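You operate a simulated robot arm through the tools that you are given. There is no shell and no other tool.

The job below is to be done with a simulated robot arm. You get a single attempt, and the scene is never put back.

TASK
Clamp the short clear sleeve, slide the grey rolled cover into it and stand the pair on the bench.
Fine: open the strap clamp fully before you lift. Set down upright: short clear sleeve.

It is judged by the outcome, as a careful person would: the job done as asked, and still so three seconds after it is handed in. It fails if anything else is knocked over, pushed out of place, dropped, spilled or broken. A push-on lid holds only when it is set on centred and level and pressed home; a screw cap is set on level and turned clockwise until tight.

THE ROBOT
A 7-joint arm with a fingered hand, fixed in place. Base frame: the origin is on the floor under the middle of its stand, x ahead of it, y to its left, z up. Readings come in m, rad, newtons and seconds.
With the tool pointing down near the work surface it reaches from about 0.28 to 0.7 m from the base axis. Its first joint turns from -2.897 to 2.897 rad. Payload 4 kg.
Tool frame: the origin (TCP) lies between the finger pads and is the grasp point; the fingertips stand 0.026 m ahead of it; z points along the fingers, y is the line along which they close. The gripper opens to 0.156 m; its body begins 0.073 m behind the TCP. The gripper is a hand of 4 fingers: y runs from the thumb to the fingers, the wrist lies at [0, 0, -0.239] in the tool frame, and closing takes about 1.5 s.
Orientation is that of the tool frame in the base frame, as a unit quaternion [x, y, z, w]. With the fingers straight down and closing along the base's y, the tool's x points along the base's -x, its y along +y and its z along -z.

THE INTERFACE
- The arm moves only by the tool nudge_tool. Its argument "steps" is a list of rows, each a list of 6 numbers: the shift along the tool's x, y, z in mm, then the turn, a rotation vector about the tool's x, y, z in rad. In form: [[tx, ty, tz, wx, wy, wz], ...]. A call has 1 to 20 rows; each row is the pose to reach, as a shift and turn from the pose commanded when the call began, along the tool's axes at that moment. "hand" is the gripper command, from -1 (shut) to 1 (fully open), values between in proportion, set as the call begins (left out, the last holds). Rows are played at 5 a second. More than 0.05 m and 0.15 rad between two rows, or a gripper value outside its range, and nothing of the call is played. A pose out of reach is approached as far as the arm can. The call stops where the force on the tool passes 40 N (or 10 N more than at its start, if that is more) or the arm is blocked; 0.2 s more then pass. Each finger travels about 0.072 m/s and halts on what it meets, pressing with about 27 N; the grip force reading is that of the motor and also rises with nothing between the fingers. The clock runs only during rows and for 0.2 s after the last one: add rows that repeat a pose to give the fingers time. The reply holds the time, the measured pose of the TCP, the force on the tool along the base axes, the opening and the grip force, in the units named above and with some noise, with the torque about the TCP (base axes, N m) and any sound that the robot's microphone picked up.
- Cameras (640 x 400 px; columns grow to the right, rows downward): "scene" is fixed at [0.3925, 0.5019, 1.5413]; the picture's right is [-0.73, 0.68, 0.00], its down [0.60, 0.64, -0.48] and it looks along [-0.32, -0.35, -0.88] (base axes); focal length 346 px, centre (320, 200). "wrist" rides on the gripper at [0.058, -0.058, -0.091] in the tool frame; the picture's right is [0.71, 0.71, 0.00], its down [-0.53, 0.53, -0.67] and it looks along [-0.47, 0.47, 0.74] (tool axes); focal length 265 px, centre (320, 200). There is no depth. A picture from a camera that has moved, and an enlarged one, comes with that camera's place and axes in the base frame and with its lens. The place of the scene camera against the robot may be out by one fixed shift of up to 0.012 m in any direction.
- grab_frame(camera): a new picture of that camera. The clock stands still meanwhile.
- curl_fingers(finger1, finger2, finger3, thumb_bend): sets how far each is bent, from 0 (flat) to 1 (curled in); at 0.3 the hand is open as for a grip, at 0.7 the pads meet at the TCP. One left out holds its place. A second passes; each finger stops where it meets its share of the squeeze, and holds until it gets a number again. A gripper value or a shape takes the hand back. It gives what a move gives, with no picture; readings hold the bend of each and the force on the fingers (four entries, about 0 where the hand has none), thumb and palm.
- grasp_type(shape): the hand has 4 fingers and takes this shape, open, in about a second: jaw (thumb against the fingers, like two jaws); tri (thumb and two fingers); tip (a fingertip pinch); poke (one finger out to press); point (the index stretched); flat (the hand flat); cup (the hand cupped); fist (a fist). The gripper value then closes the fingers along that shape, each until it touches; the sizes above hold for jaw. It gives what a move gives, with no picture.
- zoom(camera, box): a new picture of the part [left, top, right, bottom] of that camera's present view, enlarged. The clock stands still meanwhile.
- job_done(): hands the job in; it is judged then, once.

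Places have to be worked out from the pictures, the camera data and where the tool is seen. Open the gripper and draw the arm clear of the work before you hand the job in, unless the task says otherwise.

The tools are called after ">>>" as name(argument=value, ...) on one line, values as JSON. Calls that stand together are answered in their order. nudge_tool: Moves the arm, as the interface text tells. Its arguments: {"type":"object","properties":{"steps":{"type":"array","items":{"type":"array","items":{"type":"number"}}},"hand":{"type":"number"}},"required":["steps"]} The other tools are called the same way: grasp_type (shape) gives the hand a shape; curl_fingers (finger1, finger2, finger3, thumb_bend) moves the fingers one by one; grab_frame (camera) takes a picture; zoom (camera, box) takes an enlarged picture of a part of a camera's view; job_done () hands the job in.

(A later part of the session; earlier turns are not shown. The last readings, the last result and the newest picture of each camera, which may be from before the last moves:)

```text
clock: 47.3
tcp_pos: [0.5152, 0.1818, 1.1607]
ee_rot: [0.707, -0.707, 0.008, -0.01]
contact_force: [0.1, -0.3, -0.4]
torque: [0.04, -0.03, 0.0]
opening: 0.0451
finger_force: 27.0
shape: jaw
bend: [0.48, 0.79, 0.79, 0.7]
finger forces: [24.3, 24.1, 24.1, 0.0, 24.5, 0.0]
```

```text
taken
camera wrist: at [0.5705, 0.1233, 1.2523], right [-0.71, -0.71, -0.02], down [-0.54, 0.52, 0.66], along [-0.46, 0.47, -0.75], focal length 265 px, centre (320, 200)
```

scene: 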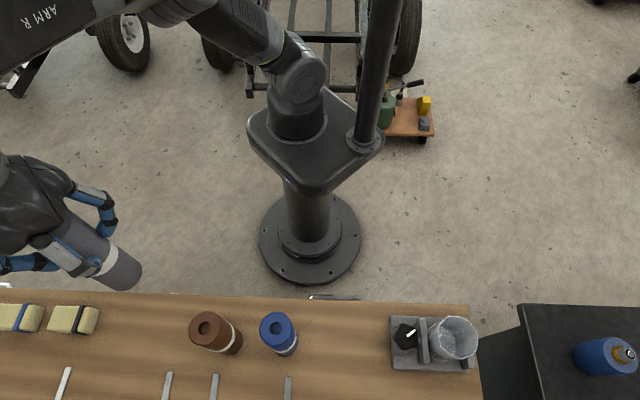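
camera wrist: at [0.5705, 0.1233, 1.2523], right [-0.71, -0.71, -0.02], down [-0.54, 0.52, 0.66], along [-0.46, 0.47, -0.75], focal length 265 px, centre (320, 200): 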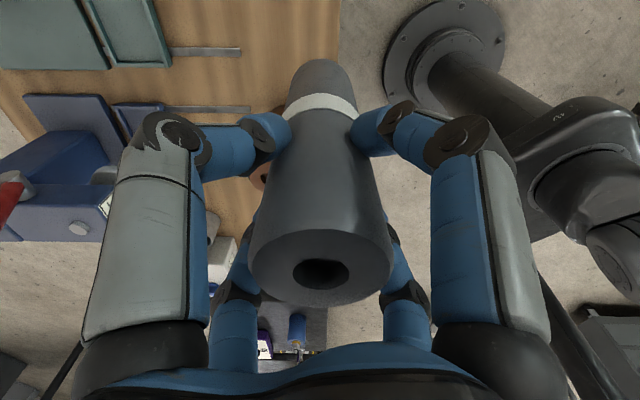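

The roll is still held the same way. I'll undo the small tilt and carry it across, passing on the robot side of the other rolls, to above the sleeve.

>>> nudge_tool(steps=[[-35.4, 28.5, -0.6, -0.013, 0.0015, 0], [-70.8, 57, -1.2, -0.0256, 0.003, 0], [-106.3, 85.5, -1.9, -0.0256, 0.003, 0], [-141.7, 114, -2.5, -0.0256, 0.003, 0], [-177.1, 142.5, -3.1, -0.0256, 0.003, 0], [-212.6, 171, -3.7, -0.0256, 0.003, 0], [-248, 199.5, -4.4, -0.0256, 0.003, 0], [-283.4, 228, -5, -0.0256, 0.003, 0], [-318.8, 256.5, 5, -0.0256, 0.003, 0], [-354.3, 285, 20, -0.0256, 0.003, 0], [-389.7, 313.5, 37, -0.0256, 0.003, 0], [-425.1, 342, 53.2, -0.0256, 0.003, 0], [-425.1, 342, 53.2, -0.0256, 0.003, 0]])

>>> grab_frame(camera="wrist")

>>> grab_frame(camera="scene")

```text
clock: 50.1
tcp_pos: [0.1644, 0.5972, 1.0929]
ee_rot: [0.708, -0.706, 0.0, 0.002]
contact_force: [-0.2, 0.1, -1.1]
torque: [0.0, -0.02, -0.02]
opening: 0.045
finger_force: 27.1
shape: jaw
bend: [0.48, 0.79, 0.79, 0.7]
finger forces: [24.5, 24.9, 24.6, 0.0, 25.4, 0.1]
out of reach, approached as far as the arm can: row 12, 13
```

```text
taken
camera wrist: at [0.2235, 0.5403, 1.1835], right [-0.71, -0.71, 0.0], down [-0.53, 0.53, 0.67], along [-0.47, 0.47, -0.74], focal length 265 px, centre (320, 200)
```

wrist: 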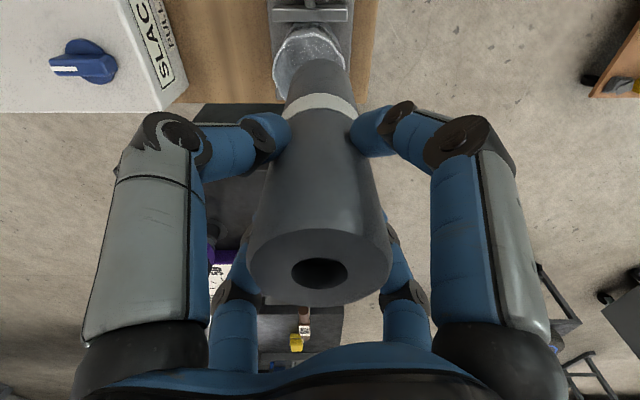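

```text
taken
```

scene: 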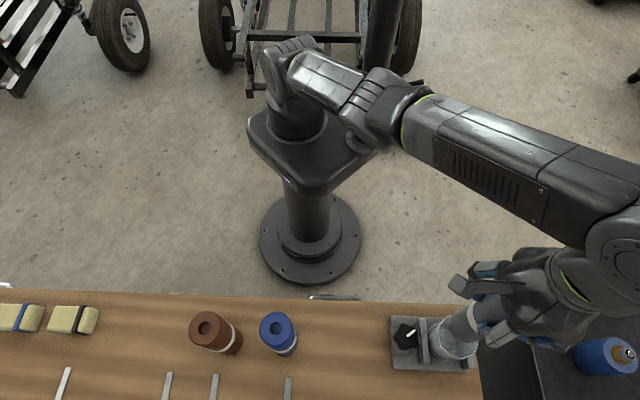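

The reach limit stopped me about 9 mm short in x and y at this height. The lower height is more reachable, so I'll move diagonally down to put the roll's end about 20 mm above the rim.

>>> nudge_tool(steps=[[-3, -3, 8, 0, 0, 0], [-6, -6, 14, 0, 0, 0], [-8.8, -9.2, 18, 0, 0, 0], [-8.8, -9.2, 18, 0, 0, 0]])

>>> grab_frame(camera="wrist")

>>> zoom(camera="wrist", box=[240, 0, 400, 110])

>>> zoom(camera="scene", box=[380, 270, 540, 380])

```text
clock: 51.1
tcp_pos: [0.1737, 0.6042, 1.0759]
ee_rot: [0.707, -0.707, 0.001, 0.001]
contact_force: [-0.4, -0.1, -1.6]
torque: [-0.01, 0.0, 0.01]
opening: 0.0448
finger_force: 27.4
shape: jaw
bend: [0.48, 0.79, 0.79, 0.7]
finger forces: [24.4, 25.0, 24.6, 0.1, 25.4, 0.1]
```

```text
taken
camera wrist: at [0.232, 0.5463, 1.1665], right [-0.71, -0.71, 0.0], down [-0.53, 0.53, 0.67], along [-0.47, 0.47, -0.74], focal length 265 px, centre (320, 200)
```

wrist: 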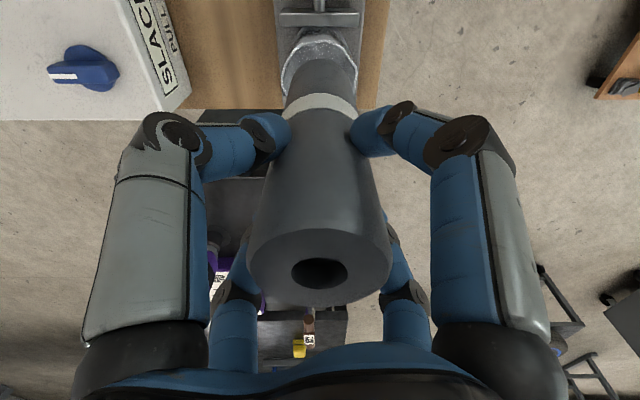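

```text
3.64 times, centred on (320, 55) of wrist
camera zoom: at [0.232, 0.5463, 1.1665], right [-0.71, -0.71, 0.0], down [-0.53, 0.53, 0.67], along [-0.47, 0.47, -0.74], focal length 965 px, centre (320, 727)
```

zoom: 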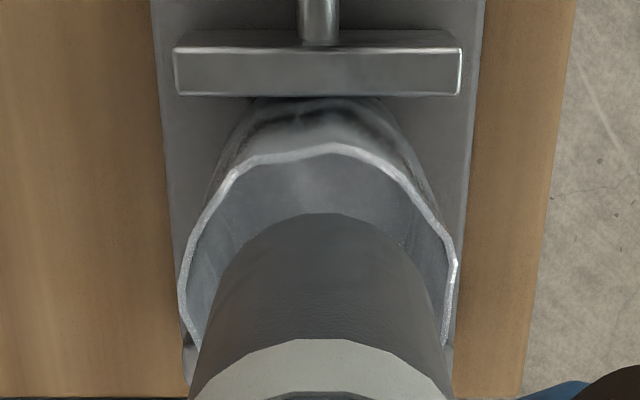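

```text
3.64 times, centred on (460, 325) of scene
camera zoom: at [0.3925, 0.5019, 1.5413], right [-0.73, 0.68, 0.0], down [0.6, 0.64, -0.48], along [-0.32, -0.35, -0.88], focal length 1259 px, centre (-189, -254)
```

zoom: 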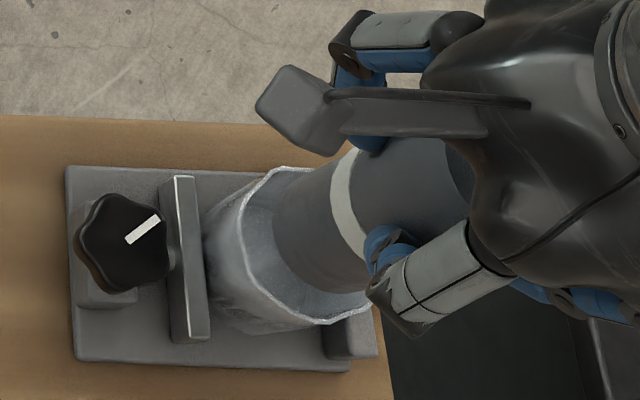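

The roll's end and the sleeve mouth are aligned to within 2 mm (sleeve about (0.1724, 0.6066), roll end about (0.1714, 0.6051)). I'll make that small correction and lower about 45 mm, so the end just enters.

>>> nudge_tool(steps=[[-1.5, -1, 0, 0, 0, 0], [-1.5, -1, 12, 0, 0, 0], [-1.5, -1, 24, 0, 0, 0], [-1.5, -1, 36, 0, 0, 0], [-1.5, -1, 45, 0, 0, 0], [-1.5, -1, 45, 0, 0, 0]])

>>> zoom(camera="wrist", box=[240, 0, 400, 110])

>>> zoom(camera="scene", box=[380, 270, 540, 380])

```text
clock: 52.5
tcp_pos: [0.179, 0.6167, 1.0398]
ee_rot: [0.708, -0.706, 0.001, 0.002]
contact_force: [-0.7, 0.0, -1.6]
torque: [-0.01, 0.02, 0.0]
opening: 0.0455
finger_force: 26.6
shape: jaw
bend: [0.48, 0.79, 0.79, 0.69]
finger forces: [24.6, 26.9, 25.5, 0.1, 27.6, 0.1]
out of reach, approached as far as the arm can: row 2, 3, 4, 5, 6
```

```text
3.64 times, centred on (320, 55) of wrist
camera zoom: at [0.2373, 0.56, 1.1303], right [-0.71, -0.71, 0.0], down [-0.53, 0.53, 0.67], along [-0.48, 0.47, -0.74], focal length 965 px, centre (320, 727)
```

zoom: 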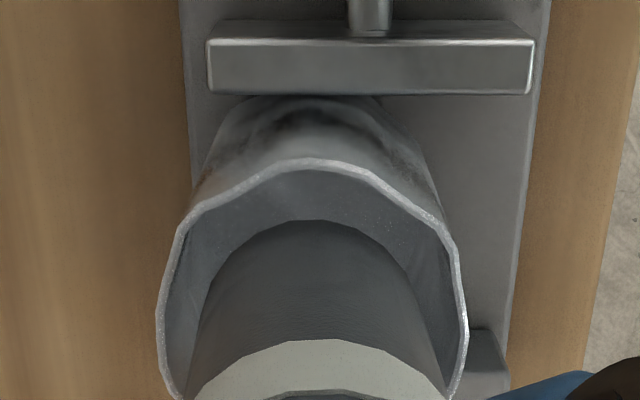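

```text
3.64 times, centred on (460, 325) of scene
camera zoom: at [0.3925, 0.5019, 1.5413], right [-0.73, 0.68, 0.0], down [0.6, 0.64, -0.48], along [-0.32, -0.35, -0.88], focal length 1259 px, centre (-189, -254)
```

zoom: 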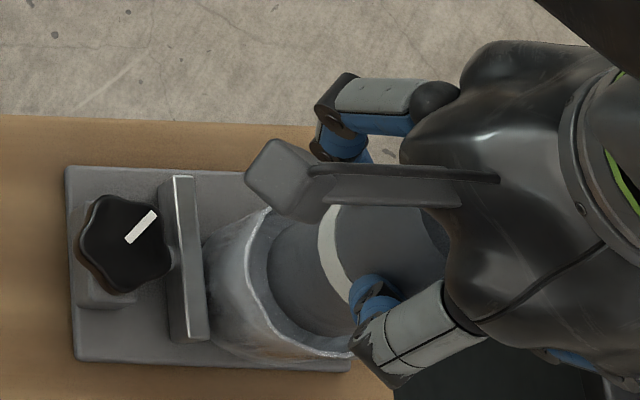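

The arm hit a joint limit and drifted about 12 mm outward while descending, pushing on the sleeve. Before doing anything, I'll look closely at the sleeve's state.

>>> zoom(camera="scene", box=[395, 300, 485, 365])

>>> grab_frame(camera="scene")

>>> grab_frame(camera="wrist")

```text
6.15 times, centred on (440, 332) of scene
camera zoom: at [0.3925, 0.5019, 1.5413], right [-0.73, 0.68, 0.0], down [0.6, 0.64, -0.48], along [-0.32, -0.35, -0.88], focal length 2130 px, centre (-418, -615)
```

zoom: 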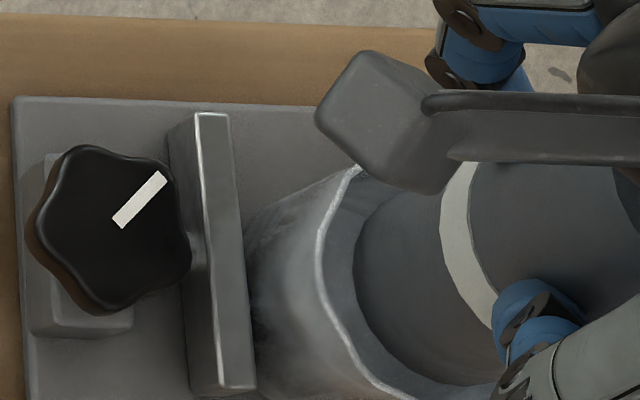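

```text
taken
```

scene: 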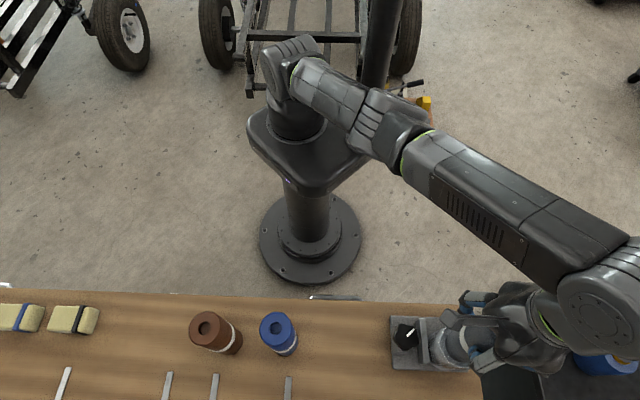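

```text
taken
camera wrist: at [0.2373, 0.56, 1.1303], right [-0.71, -0.71, 0.0], down [-0.53, 0.53, 0.67], along [-0.48, 0.47, -0.74], focal length 265 px, centre (320, 200)
```

wrist: 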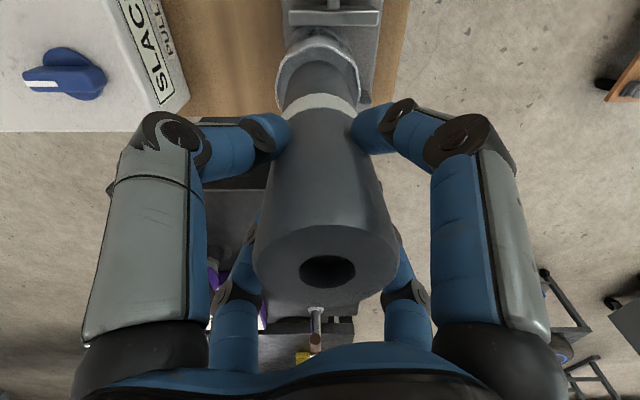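

The sleeve slid about 13 mm outward along the jaws but is upright and still clamped, with the roll's end just inside its mouth. The arm is likely at a wrist limit for this yaw, so I'll turn the hand counter-clockwise about the roll's own axis, which is harmless to a round roll, and watch for drift.

>>> nudge_tool(steps=[[0, 0, 0, 0, 0, -0.1], [0, 0, 0, 0, 0, -0.2], [0, 0, 0, 0, 0, -0.3], [0, 0, 0, 0, 0, -0.3]])

>>> grab_frame(camera="scene")

>>> zoom(camera="wrist", box=[240, 0, 400, 110])

```text
clock: 53.5
tcp_pos: [0.1788, 0.6187, 1.0413]
ee_rot: [0.806, -0.592, 0.001, 0.001]
contact_force: [0.4, -0.2, -1.5]
torque: [-0.03, -0.01, 0.02]
opening: 0.0456
finger_force: 27.4
shape: jaw
bend: [0.48, 0.79, 0.79, 0.69]
finger forces: [24.6, 26.9, 25.5, 0.0, 27.7, 0.1]
```

```text
taken
```

scene: 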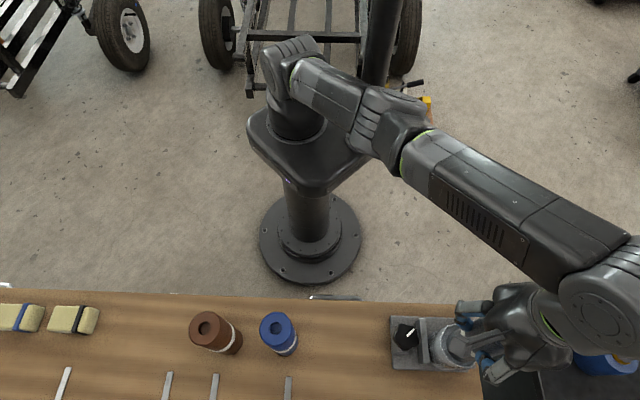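

```text
3.64 times, centred on (320, 55) of wrist
camera zoom: at [0.2516, 0.5801, 1.1317], right [-0.46, -0.89, 0.0], down [-0.66, 0.35, 0.67], along [-0.59, 0.31, -0.74], focal length 965 px, centre (320, 727)
```

zoom: 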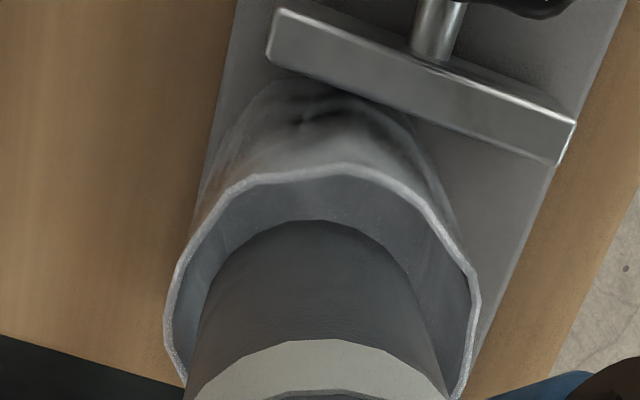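

Turning worked without drift, and the roll's end is inside the mouth, about 4 mm toward the far jaw side. The elbow seems to have locked straight, so I'll command a small inward correction to centre the roll and let the elbow bend.

>>> nudge_tool(steps=[[2, 1, 0, 0, 0, 0], [4, 2, 0, 0, 0, 0], [6.4, 3.3, 0, 0, 0, 0], [6.4, 3.3, 0, 0, 0, 0]])

>>> zoom(camera="wrist", box=[240, 0, 400, 110])

```text
clock: 54.5
tcp_pos: [0.1776, 0.6153, 1.0436]
ee_rot: [0.805, -0.593, 0.0, 0.001]
contact_force: [-0.3, 0.5, -1.7]
torque: [-0.02, 0.01, 0.02]
opening: 0.0456
finger_force: 27.7
shape: jaw
bend: [0.48, 0.79, 0.79, 0.69]
finger forces: [24.6, 26.9, 25.4, 0.0, 27.5, 0.0]
out of reach, approached as far as the arm can: row 3, 4
```

```text
3.64 times, centred on (320, 55) of wrist
camera zoom: at [0.2514, 0.5783, 1.1341], right [-0.47, -0.89, 0.0], down [-0.66, 0.35, 0.67], along [-0.59, 0.31, -0.74], focal length 965 px, centre (320, 727)
```

zoom: 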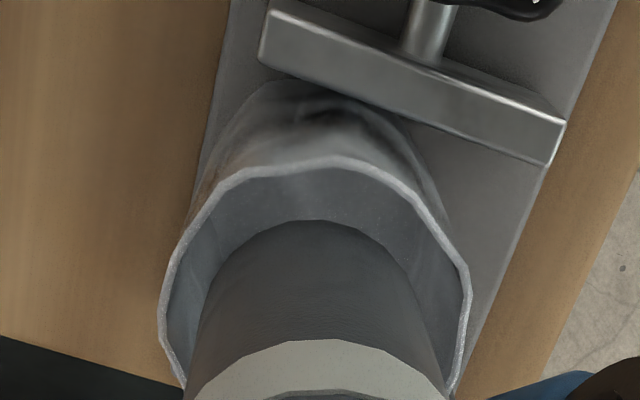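

The inward motion is still blocked. I'll look at the arm's posture to understand which joint is stretched.

>>> zoom(camera="scene", box=[230, 20, 640, 380])

>>> zoom(camera="scene", box=[440, 200, 640, 390])

```text
1.11 times, centred on (435, 200) of scene
camera zoom: at [0.3925, 0.5019, 1.5413], right [-0.73, 0.68, 0.0], down [0.6, 0.64, -0.48], along [-0.32, -0.35, -0.88], focal length 385 px, centre (192, 200)
```

zoom: 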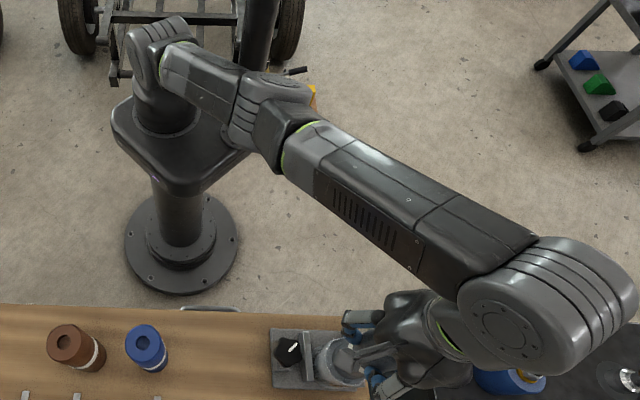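

```text
2.11 times, centred on (540, 295) of scene
camera zoom: at [0.3925, 0.5019, 1.5413], right [-0.73, 0.68, 0.0], down [0.6, 0.64, -0.48], along [-0.32, -0.35, -0.88], focal length 729 px, centre (-143, 0)
```

zoom: 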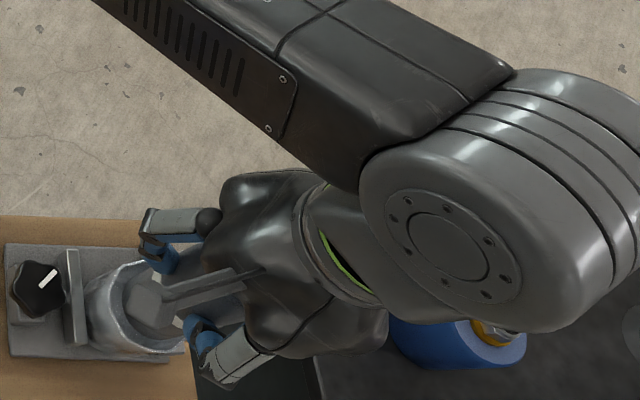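

The arm is stretched to its limit because the wrist has swung outboard of the hand. Turning the hand clockwise should bring the wrist back inboard, so I'll do that in place about the roll's axis and watch the position.

>>> nudge_tool(steps=[[0, 0, 0, 0, 0, 0.12], [0, 0, 0, 0, 0, 0.24], [0, 0, 0, 0, 0, 0.36], [0, 0, 0, 0, 0, 0.48], [0, 0, 0, 0, 0, 0.6], [0, 0, 0, 0, 0, 0.6]])

>>> zoom(camera="scene", box=[230, 20, 640, 380])

>>> zoom(camera="wrist", box=[240, 0, 400, 110])

```text
clock: 55.9
tcp_pos: [0.178, 0.6167, 1.0434]
ee_rot: [-0.594, 0.805, 0.0, -0.001]
contact_force: [-0.4, 0.0, -0.9]
torque: [-0.03, -0.03, 0.03]
opening: 0.0456
finger_force: 26.7
shape: jaw
bend: [0.48, 0.79, 0.79, 0.69]
finger forces: [24.6, 26.8, 25.5, 0.0, 27.6, 0.0]
```

```text
1.11 times, centred on (435, 200) of scene
camera zoom: at [0.3925, 0.5019, 1.5413], right [-0.73, 0.68, 0.0], down [0.6, 0.64, -0.48], along [-0.32, -0.35, -0.88], focal length 385 px, centre (192, 200)
```

zoom: 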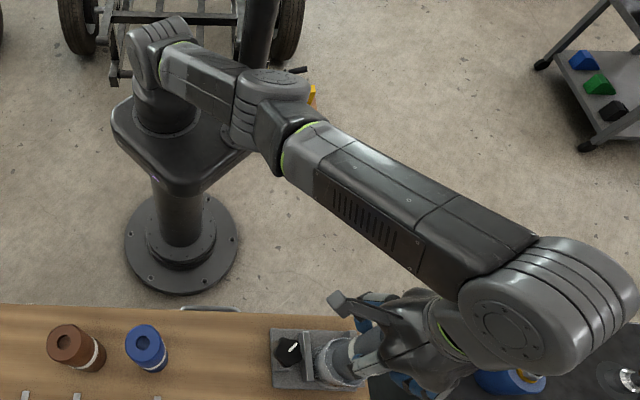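

```text
3.64 times, centred on (320, 55) of wrist
camera zoom: at [0.2168, 0.5445, 1.1343], right [-0.88, -0.47, 0.0], down [-0.35, 0.66, 0.67], along [-0.31, 0.59, -0.74], focal length 965 px, centre (320, 727)
```

zoom: 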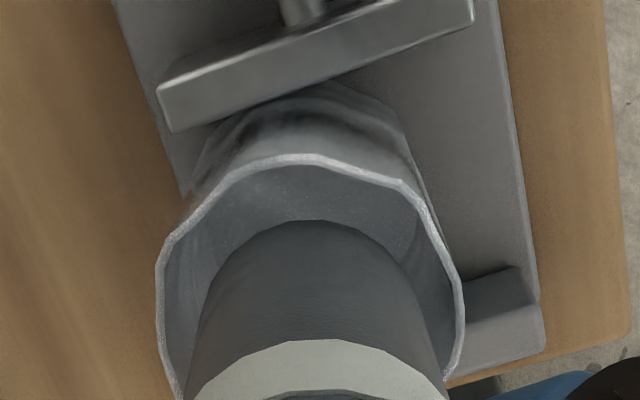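

Only the last joint turned, so the arm is truly at its stretch limit here. I'll back the roll out of the mouth (up and inward together) and then well inward so the elbow can bend again.

>>> nudge_tool(steps=[[3, 0, -8, 0, 0, 0], [7, 0, -17, 0, 0, 0], [12, -0.2, -27, 0, 0, 0], [45, -1, -30, 0, 0, 0], [80, -1.6, -30, 0, 0, 0], [110, -2.2, -30, 0, 0, 0], [110, -2.2, -30, 0, 0, 0]])

>>> zoom(camera="scene", box=[230, 20, 640, 380])

>>> grab_frame(camera="wrist")

```text
clock: 57.5
tcp_pos: [0.1742, 0.6047, 1.0681]
ee_rot: [-0.594, 0.805, -0.001, -0.002]
contact_force: [0.4, 0.7, -1.0]
torque: [0.0, 0.0, -0.01]
opening: 0.0456
finger_force: 27.0
shape: jaw
bend: [0.48, 0.79, 0.79, 0.69]
finger forces: [24.6, 26.9, 25.6, 0.0, 27.6, 0.1]
out of reach, approached as far as the arm can: row 4, 5, 6, 7
```

```text
1.11 times, centred on (435, 200) of scene
camera zoom: at [0.3925, 0.5019, 1.5413], right [-0.73, 0.68, 0.0], down [0.6, 0.64, -0.48], along [-0.32, -0.35, -0.88], focal length 385 px, centre (192, 200)
```

zoom: 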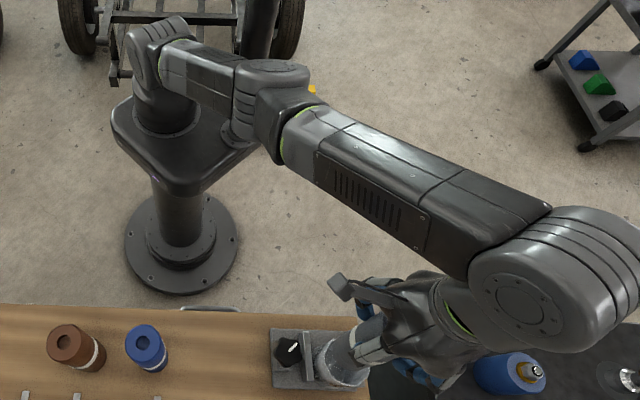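

```text
taken
camera wrist: at [0.2137, 0.5328, 1.1606], right [-0.88, -0.47, 0.0], down [-0.35, 0.66, 0.67], along [-0.31, 0.59, -0.74], focal length 265 px, centre (320, 200)
```

wrist: 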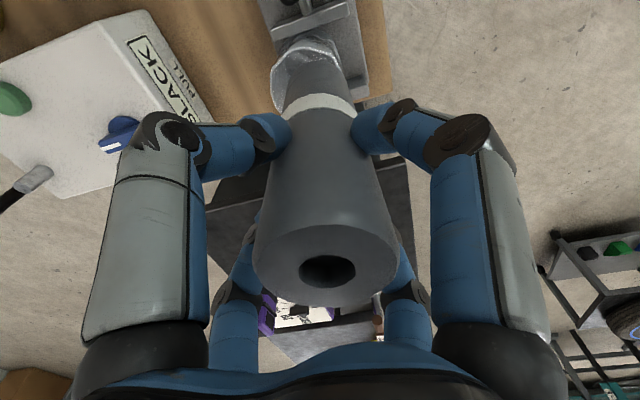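

Going straight inward is refused from this posture, but the way I came in worked. I'll retrace it, up and back along the earlier path, to recover a bent elbow.

>>> nudge_tool(steps=[[11.5, -18.7, -18.5, 0, 0, 0], [23, -37.5, -37, 0, 0, 0], [35.6, -56, -51, 0, 0, 0], [48.2, -74.6, -65, 0, 0, 0], [61.6, -94, -73.5, 0, 0, 0], [75.1, -113.3, -82, 0, 0, 0], [87.7, -131.8, -87, 0, 0, 0], [100.4, -150.4, -92, 0, 0, 0], [100.4, -150.4, -92, 0, 0, 0]])

>>> zoom(camera="scene", box=[230, 20, 640, 380])

>>> grab_frame(camera="wrist")

```text
clock: 59.5
tcp_pos: [0.2919, 0.4679, 1.1598]
ee_rot: [-0.594, 0.805, 0.0, -0.002]
contact_force: [0.3, 0.0, -0.8]
torque: [0.01, -0.01, -0.01]
opening: 0.0453
finger_force: 26.9
shape: jaw
bend: [0.48, 0.79, 0.79, 0.69]
finger forces: [24.1, 26.8, 25.5, 0.0, 27.5, 0.1]
out of reach, approached as far as the arm can: row 1
```

```text
1.11 times, centred on (435, 200) of scene
camera zoom: at [0.3925, 0.5019, 1.5413], right [-0.73, 0.68, 0.0], down [0.6, 0.64, -0.48], along [-0.32, -0.35, -0.88], focal length 385 px, centre (192, 200)
```

zoom: 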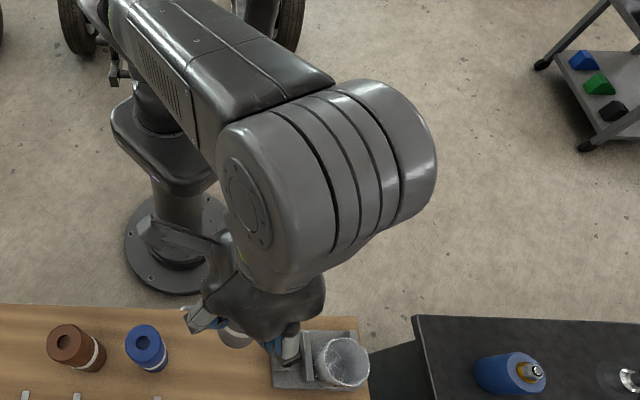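

```text
taken
camera wrist: at [0.3321, 0.3962, 1.2516], right [-0.88, -0.47, 0.0], down [-0.35, 0.66, 0.67], along [-0.31, 0.59, -0.74], focal length 265 px, centre (320, 200)
```

wrist: 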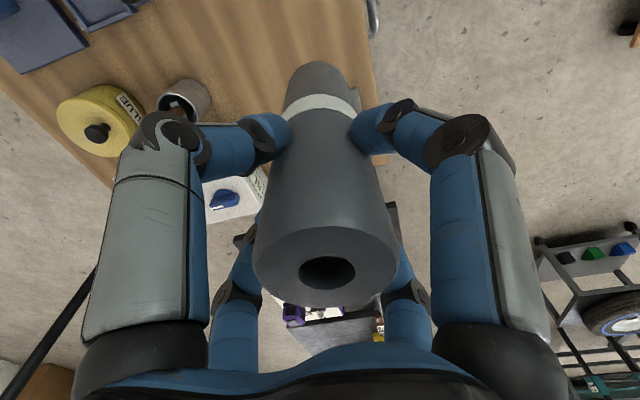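

The elbow has recovered and the roll is still held firmly. I'll approach again from the robot side: first swing to the sleeve's bearing at a lower height with the hand turning along with the arm.

>>> nudge_tool(steps=[[-2.5, 27.4, 10, 0, 0, -0.054], [-5, 54.7, 25, 0, 0, -0.108], [-7.5, 82, 40, 0, 0, -0.162], [-10, 109.4, 55, 0, 0, -0.216], [-12.5, 136.8, 70, 0, 0, -0.27], [-12.5, 136.8, 70, 0, 0, -0.27]])

>>> zoom(camera="scene", box=[230, 20, 640, 380])

>>> grab_frame(camera="wrist")

```text
clock: 60.9
tcp_pos: [0.1637, 0.5239, 1.0916]
ee_rot: [-0.697, 0.717, 0.001, -0.001]
contact_force: [-0.3, -0.1, -0.7]
torque: [0.02, 0.0, -0.01]
opening: 0.0456
finger_force: 27.4
shape: jaw
bend: [0.48, 0.79, 0.79, 0.69]
finger forces: [24.0, 26.8, 25.5, 0.0, 27.5, 0.0]
```

```text
1.11 times, centred on (435, 200) of scene
camera zoom: at [0.3925, 0.5019, 1.5413], right [-0.73, 0.68, 0.0], down [0.6, 0.64, -0.48], along [-0.32, -0.35, -0.88], focal length 385 px, centre (192, 200)
```

zoom: 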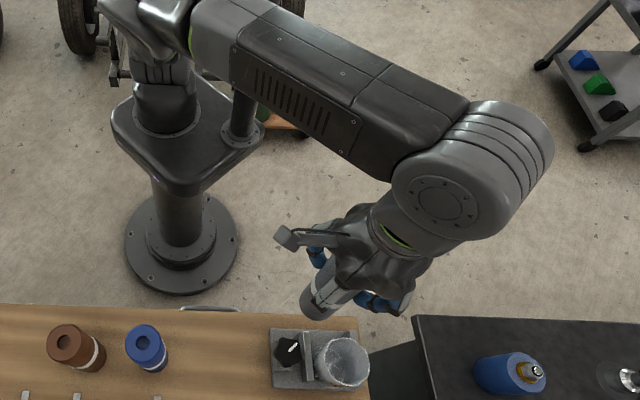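

```text
taken
camera wrist: at [0.221, 0.4636, 1.1815], right [-0.73, -0.69, 0.0], down [-0.51, 0.54, 0.67], along [-0.46, 0.48, -0.74], focal length 265 px, centre (320, 200)
```

wrist: 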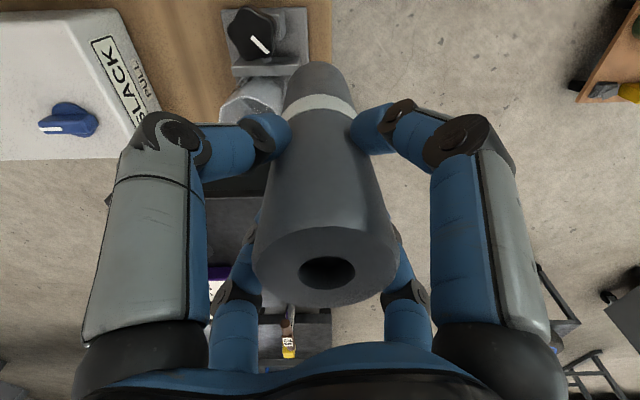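

Posture is good now and the sleeve is fully visible from the scene camera; checking its stance in the clamp.

>>> zoom(camera="scene", box=[380, 290, 500, 380])

>>> zoom(camera="wrist", box=[180, 0, 350, 130])

```text
4.44 times, centred on (440, 335) of scene
camera zoom: at [0.3925, 0.5019, 1.5413], right [-0.73, 0.68, 0.0], down [0.6, 0.64, -0.48], along [-0.32, -0.35, -0.88], focal length 1538 px, centre (-213, -400)
```

zoom: 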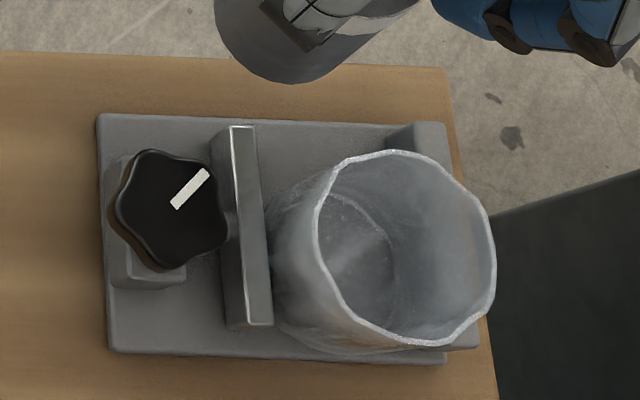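

```text
3.08 times, centred on (265, 65) of wrist
camera zoom: at [0.221, 0.4636, 1.1815], right [-0.73, -0.69, 0.0], down [-0.51, 0.54, 0.67], along [-0.46, 0.48, -0.74], focal length 817 px, centre (489, 615)
```

zoom: 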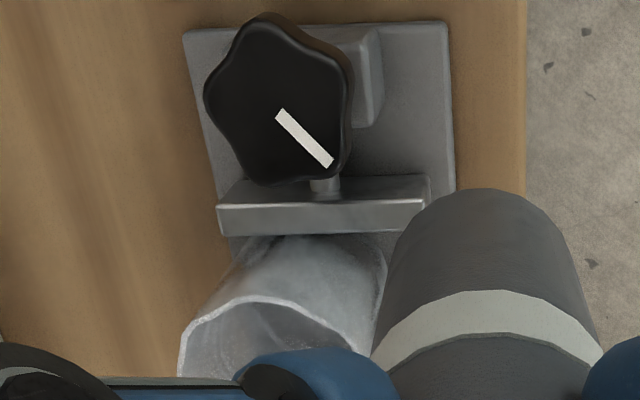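

The sleeve stands upright, just 14 mm further out along the jaws, with its rim centre near (0.182, 0.6155). I'll re-measure how the roll sits in the hand after that contact.

>>> zoom(camera="wrist", box=[256, 30, 384, 110])

>>> zoom(camera="wrist", box=[240, 215, 400, 315])

```text
5.00 times, centred on (320, 70) of wrist
camera zoom: at [0.221, 0.4636, 1.1815], right [-0.73, -0.69, 0.0], down [-0.51, 0.54, 0.67], along [-0.46, 0.48, -0.74], focal length 1327 px, centre (320, 850)
```

zoom: 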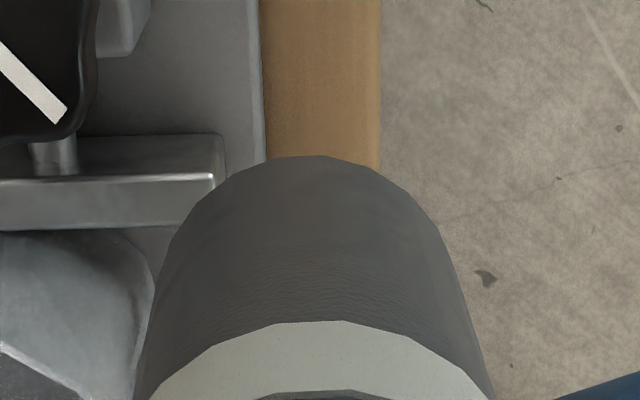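

```text
4.00 times, centred on (320, 265) of wrist
camera zoom: at [0.221, 0.4636, 1.1815], right [-0.73, -0.69, 0.0], down [-0.51, 0.54, 0.67], along [-0.46, 0.48, -0.74], focal length 1062 px, centre (320, -60)
```

zoom: 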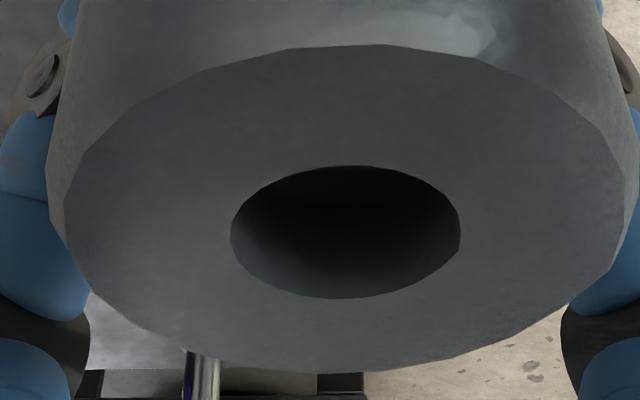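

The roll leans about 2° in the hand, its lower end about 4 mm outward of the tool axis, so I'll compensate. Moving outward to place its end 15 mm above the sleeve mouth.

>>> nudge_tool(steps=[[-22, -4.2, 5, 0, 0, 0], [-45, -8.5, 11, 0, 0, 0], [-67, -12.7, 16, 0, 0, 0], [-89.1, -16.9, 21.6, 0, 0, 0], [-89.1, -16.9, 21.6, 0, 0, 0]])

>>> zoom(camera="wrist", box=[240, 0, 400, 110])

>>> zoom(camera="scene", box=[230, 20, 640, 380])

```text
clock: 62.1
tcp_pos: [0.1814, 0.6042, 1.0696]
ee_rot: [-0.697, 0.717, -0.001, -0.001]
contact_force: [-0.4, -0.2, -1.5]
torque: [0.02, 0.02, 0.0]
opening: 0.0454
finger_force: 27.0
shape: jaw
bend: [0.48, 0.79, 0.79, 0.69]
finger forces: [24.1, 26.8, 25.5, 0.0, 27.6, 0.0]
out of reach, approached as far as the arm can: row 4, 5
```

```text
3.64 times, centred on (320, 55) of wrist
camera zoom: at [0.2377, 0.5442, 1.1604], right [-0.73, -0.69, 0.0], down [-0.51, 0.54, 0.67], along [-0.46, 0.48, -0.74], focal length 965 px, centre (320, 727)
```

zoom: 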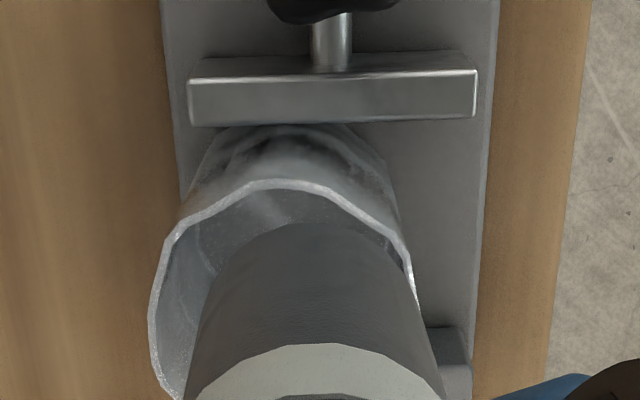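

```text
1.11 times, centred on (435, 200) of scene
camera zoom: at [0.3925, 0.5019, 1.5413], right [-0.73, 0.68, 0.0], down [0.6, 0.64, -0.48], along [-0.32, -0.35, -0.88], focal length 385 px, centre (192, 200)
```

zoom: 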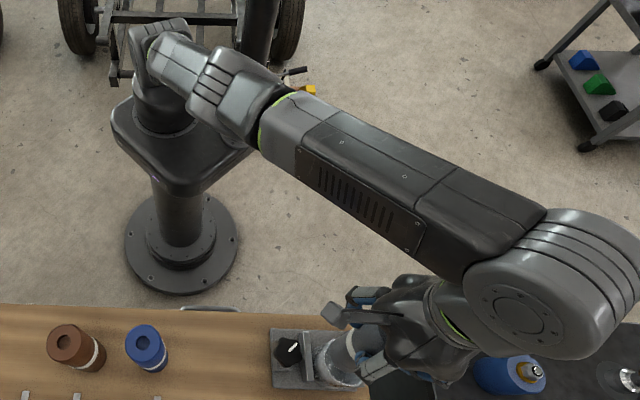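

The reach ends about 8 mm short at this height, so I'll lean the hand's top slightly toward the robot (about 3°): that both relieves the reach and moves the roll's end outward over the sleeve's centre at (0.1825, 0.616).

>>> nudge_tool(steps=[[0, -1, 0, 0, -0.02, 0], [0, -2.3, 0, 0, -0.04, 0], [0, -2.3, 0, 0, -0.055, 0], [0, -2.3, 0, 0, -0.055, 0]])

>>> zoom(camera="wrist", box=[240, 0, 400, 110])

>>> zoom(camera="scene", box=[380, 270, 540, 380])

```text
clock: 63.1
tcp_pos: [0.1838, 0.6025, 1.0689]
ee_rot: [-0.697, 0.717, 0.02, 0.019]
contact_force: [-0.1, -0.2, -1.5]
torque: [0.02, 0.02, 0.01]
opening: 0.0453
finger_force: 26.6
shape: jaw
bend: [0.48, 0.79, 0.79, 0.69]
finger forces: [24.2, 26.8, 25.4, 0.1, 27.4, 0.0]
```

```text
3.64 times, centred on (320, 55) of wrist
camera zoom: at [0.2402, 0.538, 1.1563], right [-0.73, -0.69, -0.04], down [-0.51, 0.5, 0.7], along [-0.46, 0.53, -0.72], focal length 965 px, centre (320, 727)
```

zoom: 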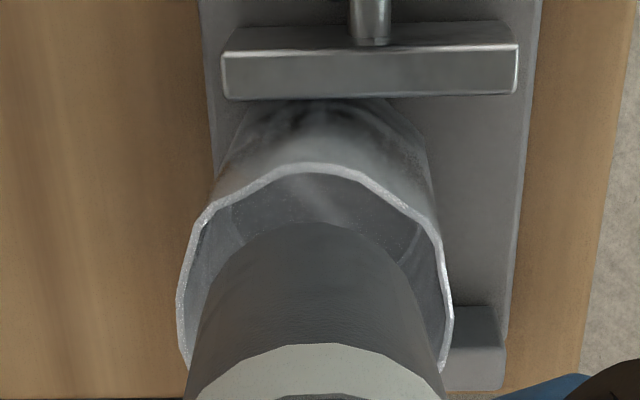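

```text
3.64 times, centred on (460, 325) of scene
camera zoom: at [0.3925, 0.5019, 1.5413], right [-0.73, 0.68, 0.0], down [0.6, 0.64, -0.48], along [-0.32, -0.35, -0.88], focal length 1259 px, centre (-189, -254)
```

zoom: 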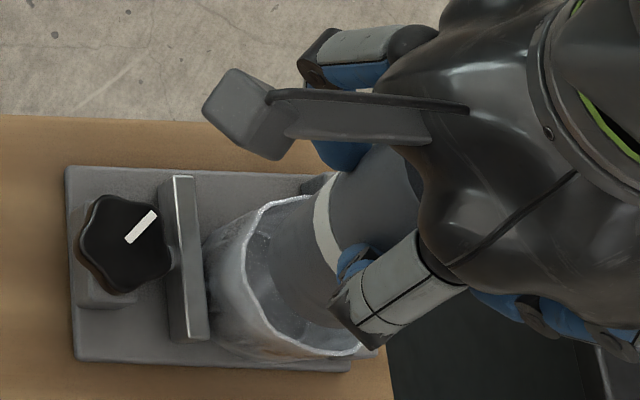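

The roll's end and the sleeve mouth now coincide within about 1 mm (both near (0.183, 0.617)). Lowering 30 mm so the end enters about 14 mm.

>>> nudge_tool(steps=[[0.2, 0, 8, 0, 0, 0], [0.4, 0, 16, 0, 0, 0], [0.6, 0, 24, 0, 0, 0], [0.7, 0, 30, 0, 0, 0], [0.7, 0, 30, 0, 0, 0]])

>>> zoom(camera="wrist", box=[240, 0, 400, 110])

>>> zoom(camera="scene", box=[380, 270, 540, 380])

```text
clock: 64.3
tcp_pos: [0.1833, 0.6028, 1.0392]
ee_rot: [-0.697, 0.717, 0.02, 0.018]
contact_force: [-0.7, 0.9, -1.3]
torque: [-0.01, -0.02, -0.04]
opening: 0.0452
finger_force: 27.0
shape: jaw
bend: [0.48, 0.79, 0.79, 0.69]
finger forces: [24.1, 26.8, 25.4, 0.0, 27.5, 0.1]
```

```text
3.64 times, centred on (320, 55) of wrist
camera zoom: at [0.2401, 0.5378, 1.1261], right [-0.73, -0.69, -0.04], down [-0.51, 0.5, 0.7], along [-0.46, 0.53, -0.72], focal length 965 px, centre (320, 727)
```

zoom: 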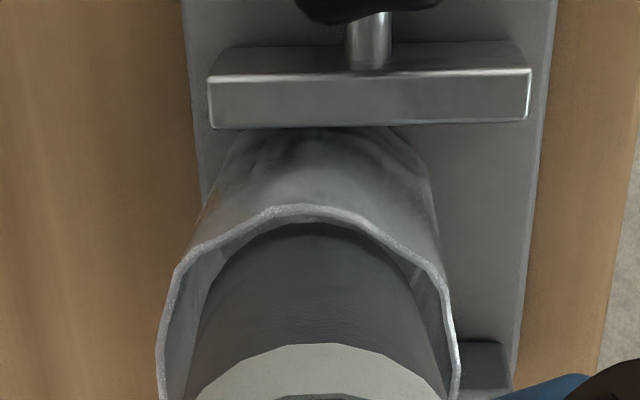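

```text
3.64 times, centred on (460, 325) of scene
camera zoom: at [0.3925, 0.5019, 1.5413], right [-0.73, 0.68, 0.0], down [0.6, 0.64, -0.48], along [-0.32, -0.35, -0.88], focal length 1259 px, centre (-189, -254)
```

zoom: 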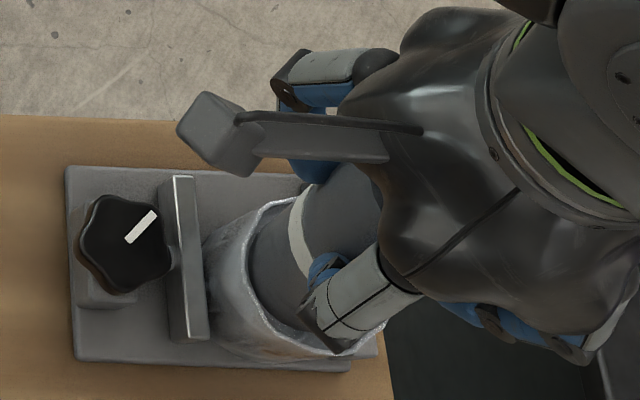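

The roll's end is inside the sleeve with no contact force. Continuing down 45 mm while straightening the hand gradually.

>>> nudge_tool(steps=[[-0.7, -0.1, 9, 0, 0.006, 0], [-1.4, -0.2, 18, 0, 0.012, 0], [-2.1, -0.3, 27, 0, 0.018, 0], [-2.8, -0.4, 36, 0, 0.024, 0], [-3.5, -0.5, 45.2, 0, 0.03, 0], [-3.5, -0.5, 45.2, 0, 0.03, 0]])

>>> zoom(camera="wrist", box=[220, 0, 420, 130])

>>> zoom(camera="scene", box=[380, 270, 540, 380])

```text
clock: 65.7
tcp_pos: [0.1823, 0.6078, 0.9941]
ee_rot: [-0.698, 0.716, 0.008, 0.008]
contact_force: [-0.3, 0.4, -0.5]
torque: [-0.02, 0.02, 0.01]
opening: 0.0456
finger_force: 27.3
shape: jaw
bend: [0.48, 0.79, 0.79, 0.69]
finger forces: [24.1, 26.8, 25.4, 0.1, 27.5, 0.0]
```

```text
3.08 times, centred on (320, 65) of wrist
camera zoom: at [0.2406, 0.5458, 1.0837], right [-0.73, -0.69, -0.02], down [-0.51, 0.52, 0.68], along [-0.46, 0.5, -0.73], focal length 817 px, centre (320, 615)
```

zoom: 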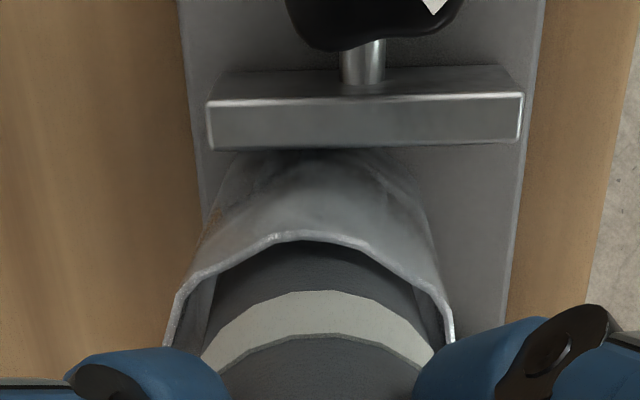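

```text
3.64 times, centred on (460, 325) of scene
camera zoom: at [0.3925, 0.5019, 1.5413], right [-0.73, 0.68, 0.0], down [0.6, 0.64, -0.48], along [-0.32, -0.35, -0.88], focal length 1259 px, centre (-189, -254)
```

zoom: 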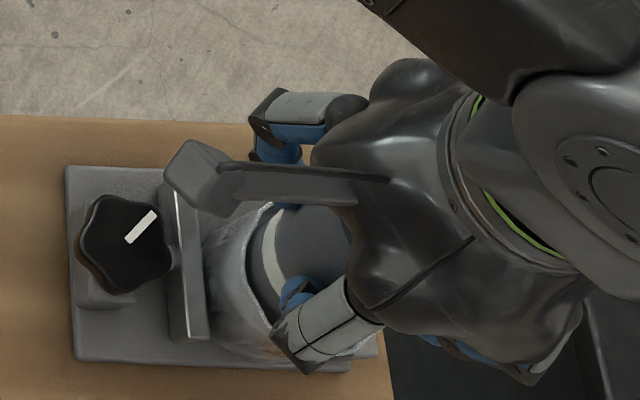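

Going in smoothly with negligible force. Another 30 mm with the last of the straightening.

>>> nudge_tool(steps=[[-0.8, -0.2, 8, 0, 0.005, 0], [-1.7, -0.5, 15, 0, 0.01, 0], [-2.5, -0.8, 23, 0, 0.015, 0], [-3.2, -1, 30, 0, 0.02, 0], [-3.2, -1, 30, 0, 0.02, 0]])

>>> zoom(camera="wrist", box=[200, 0, 440, 160])

>>> zoom(camera="scene", box=[380, 270, 540, 380])

```text
clock: 66.9
tcp_pos: [0.1869, 0.6096, 0.9633]
ee_rot: [-0.697, 0.717, 0.002, 0.001]
contact_force: [-0.3, -0.4, -1.4]
torque: [0.04, 0.01, -0.02]
opening: 0.0455
finger_force: 27.2
shape: jaw
bend: [0.48, 0.79, 0.79, 0.7]
finger forces: [23.9, 26.8, 25.6, 0.0, 27.5, 0.0]
```

```text
2.50 times, centred on (320, 80) of wrist
camera zoom: at [0.2437, 0.5498, 1.0537], right [-0.73, -0.69, 0.0], down [-0.51, 0.54, 0.67], along [-0.46, 0.49, -0.74], focal length 664 px, centre (320, 500)
```

zoom: 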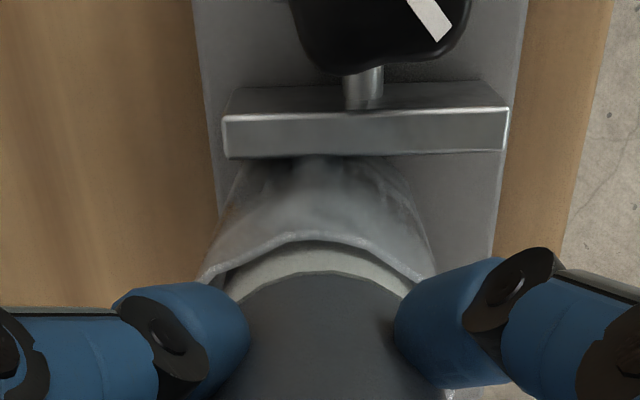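

```text
3.64 times, centred on (460, 325) of scene
camera zoom: at [0.3925, 0.5019, 1.5413], right [-0.73, 0.68, 0.0], down [0.6, 0.64, -0.48], along [-0.32, -0.35, -0.88], focal length 1259 px, centre (-189, -254)
```

zoom: 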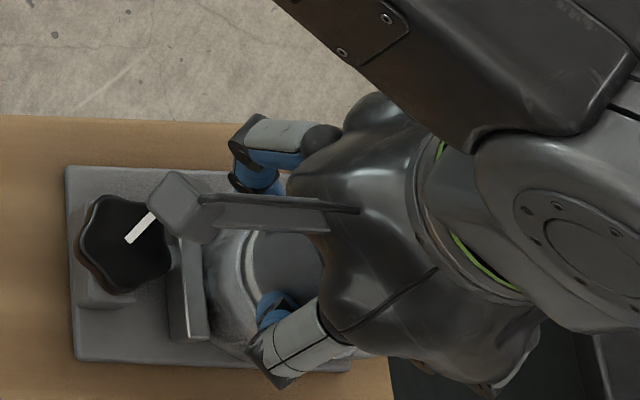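

The roll is nearly down (its end near z≈0.82, floor of the sleeve about 0.81). Lowering in 2 mm steps and watching for contact.

>>> nudge_tool(steps=[[0, 0, 2, 0, 0, 0], [0, 0, 4, 0, 0, 0], [0, 0, 6, 0, 0, 0], [0, 0, 8, 0, 0, 0], [0, 0, 8, 0, 0, 0]])

```text
clock: 68.1
tcp_pos: [0.1847, 0.6115, 0.9563]
ee_rot: [-0.697, 0.717, 0.002, 0.001]
contact_force: [0.3, -0.6, -0.8]
torque: [0.01, -0.02, -0.02]
opening: 0.0454
finger_force: 27.1
shape: jaw
bend: [0.48, 0.79, 0.79, 0.7]
finger forces: [24.1, 26.9, 25.4, 0.0, 27.4, 0.0]
```

Still no contact at z≈0.956; continuing in small steps.

>>> nudge_tool(steps=[[0, 0, 2, 0, 0, 0], [0, 0, 4, 0, 0, 0], [0, 0, 6, 0, 0, 0], [0, 0, 6, 0, 0, 0]])

>>> grab_frame(camera="wrist")

```text
clock: 69.1
tcp_pos: [0.1839, 0.6117, 0.9554]
ee_rot: [-0.697, 0.718, 0.004, 0.003]
contact_force: [2.1, 5.8, 37.9]
torque: [0.01, -0.18, 0.06]
opening: 0.0467
finger_force: 27.1
shape: jaw
bend: [0.79, 0.79, 0.79, 0.69]
finger forces: [28.5, 30.0, 30.7, 0.0, 32.6, 0.1]
```

```text
taken
camera wrist: at [0.241, 0.5517, 1.0438], right [-0.73, -0.69, -0.01], down [-0.51, 0.53, 0.67], along [-0.46, 0.49, -0.74], focal length 265 px, centre (320, 200)
```

wrist: 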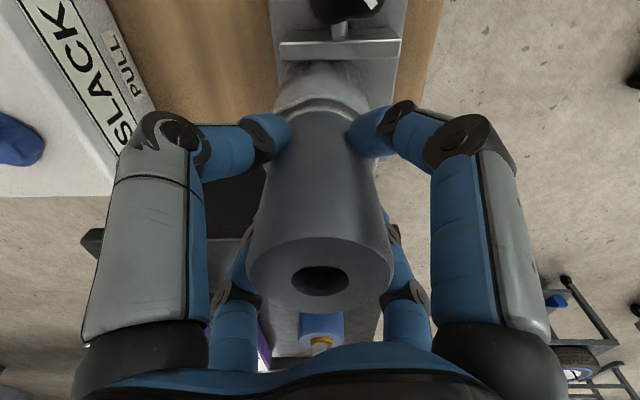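

Contact: the roll has bottomed out in the sleeve (38 N upward at z≈0.955). I'll ease up 4 mm to take off the pressure, then open the hand.

>>> nudge_tool(steps=[[0, 0, -2, 0, 0, 0], [0, 0, -4.5, 0, 0, 0], [0, 0, -4.5, 0, 0, 0]])

```text
clock: 69.9
tcp_pos: [0.1847, 0.6116, 0.9547]
ee_rot: [-0.697, 0.717, 0.0, 0.0]
contact_force: [-0.1, 2.8, 14.7]
torque: [0.05, -0.06, 0.0]
opening: 0.0461
finger_force: 27.2
shape: jaw
bend: [0.79, 0.79, 0.79, 0.69]
finger forces: [28.3, 29.3, 29.2, 0.0, 29.4, 0.1]
```

>>> nudge_tool(steps=[[0, 0, -1.5, 0, 0, 0], [0, 0, -1.5, 0, 0, 0]])

>>> nudge_tool(steps=[[0, 0, 0, 0, 0, 0], [0, 0, 0, 0, 0, 0], [0, 0, 0, 0, 0, 0], [0, 0, 0, 0, 0, 0], [0, 0, 0, 0, 0, 0], [0, 0, 0, 0, 0, 0]], hand=0.6)

>>> grab_frame(camera="wrist")

>>> zoom(camera="scene", box=[380, 270, 540, 380])

```text
clock: 70.5
tcp_pos: [0.1842, 0.6113, 0.9546]
ee_rot: [-0.697, 0.718, 0.002, 0.0]
contact_force: [-0.9, -0.2, 1.5]
torque: [0.06, 0.03, 0.0]
opening: 0.046
finger_force: 27.0
shape: jaw
bend: [0.79, 0.79, 0.79, 0.69]
finger forces: [27.2, 28.6, 27.0, 0.0, 28.1, 0.0]
```

```text
clock: 71.9
tcp_pos: [0.1861, 0.6122, 0.9558]
ee_rot: [-0.698, 0.716, 0.002, 0.001]
contact_force: [-0.1, -0.2, 0.2]
torque: [0.03, 0.0, -0.01]
opening: 0.1245
finger_force: 0.1
shape: jaw
bend: [0.26, 0.26, 0.26, 0.49]
finger forces: [0.0, 0.0, 0.0, 0.1, 0.0, 0.1]
```

```text
taken
camera wrist: at [0.2421, 0.5518, 1.0467], right [-0.73, -0.69, 0.0], down [-0.51, 0.54, 0.67], along [-0.46, 0.49, -0.74], focal length 265 px, centre (320, 200)
```

wrist: 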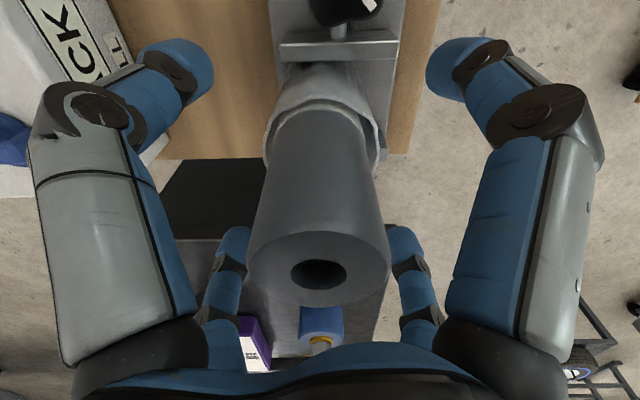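

```text
3.64 times, centred on (460, 325) of scene
camera zoom: at [0.3925, 0.5019, 1.5413], right [-0.73, 0.68, 0.0], down [0.6, 0.64, -0.48], along [-0.32, -0.35, -0.88], focal length 1259 px, centre (-189, -254)
```

zoom: 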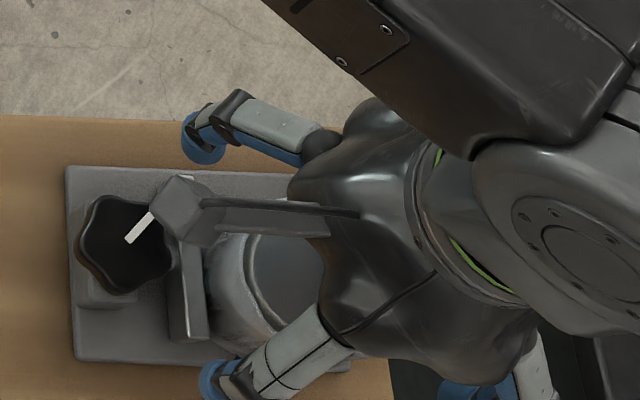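

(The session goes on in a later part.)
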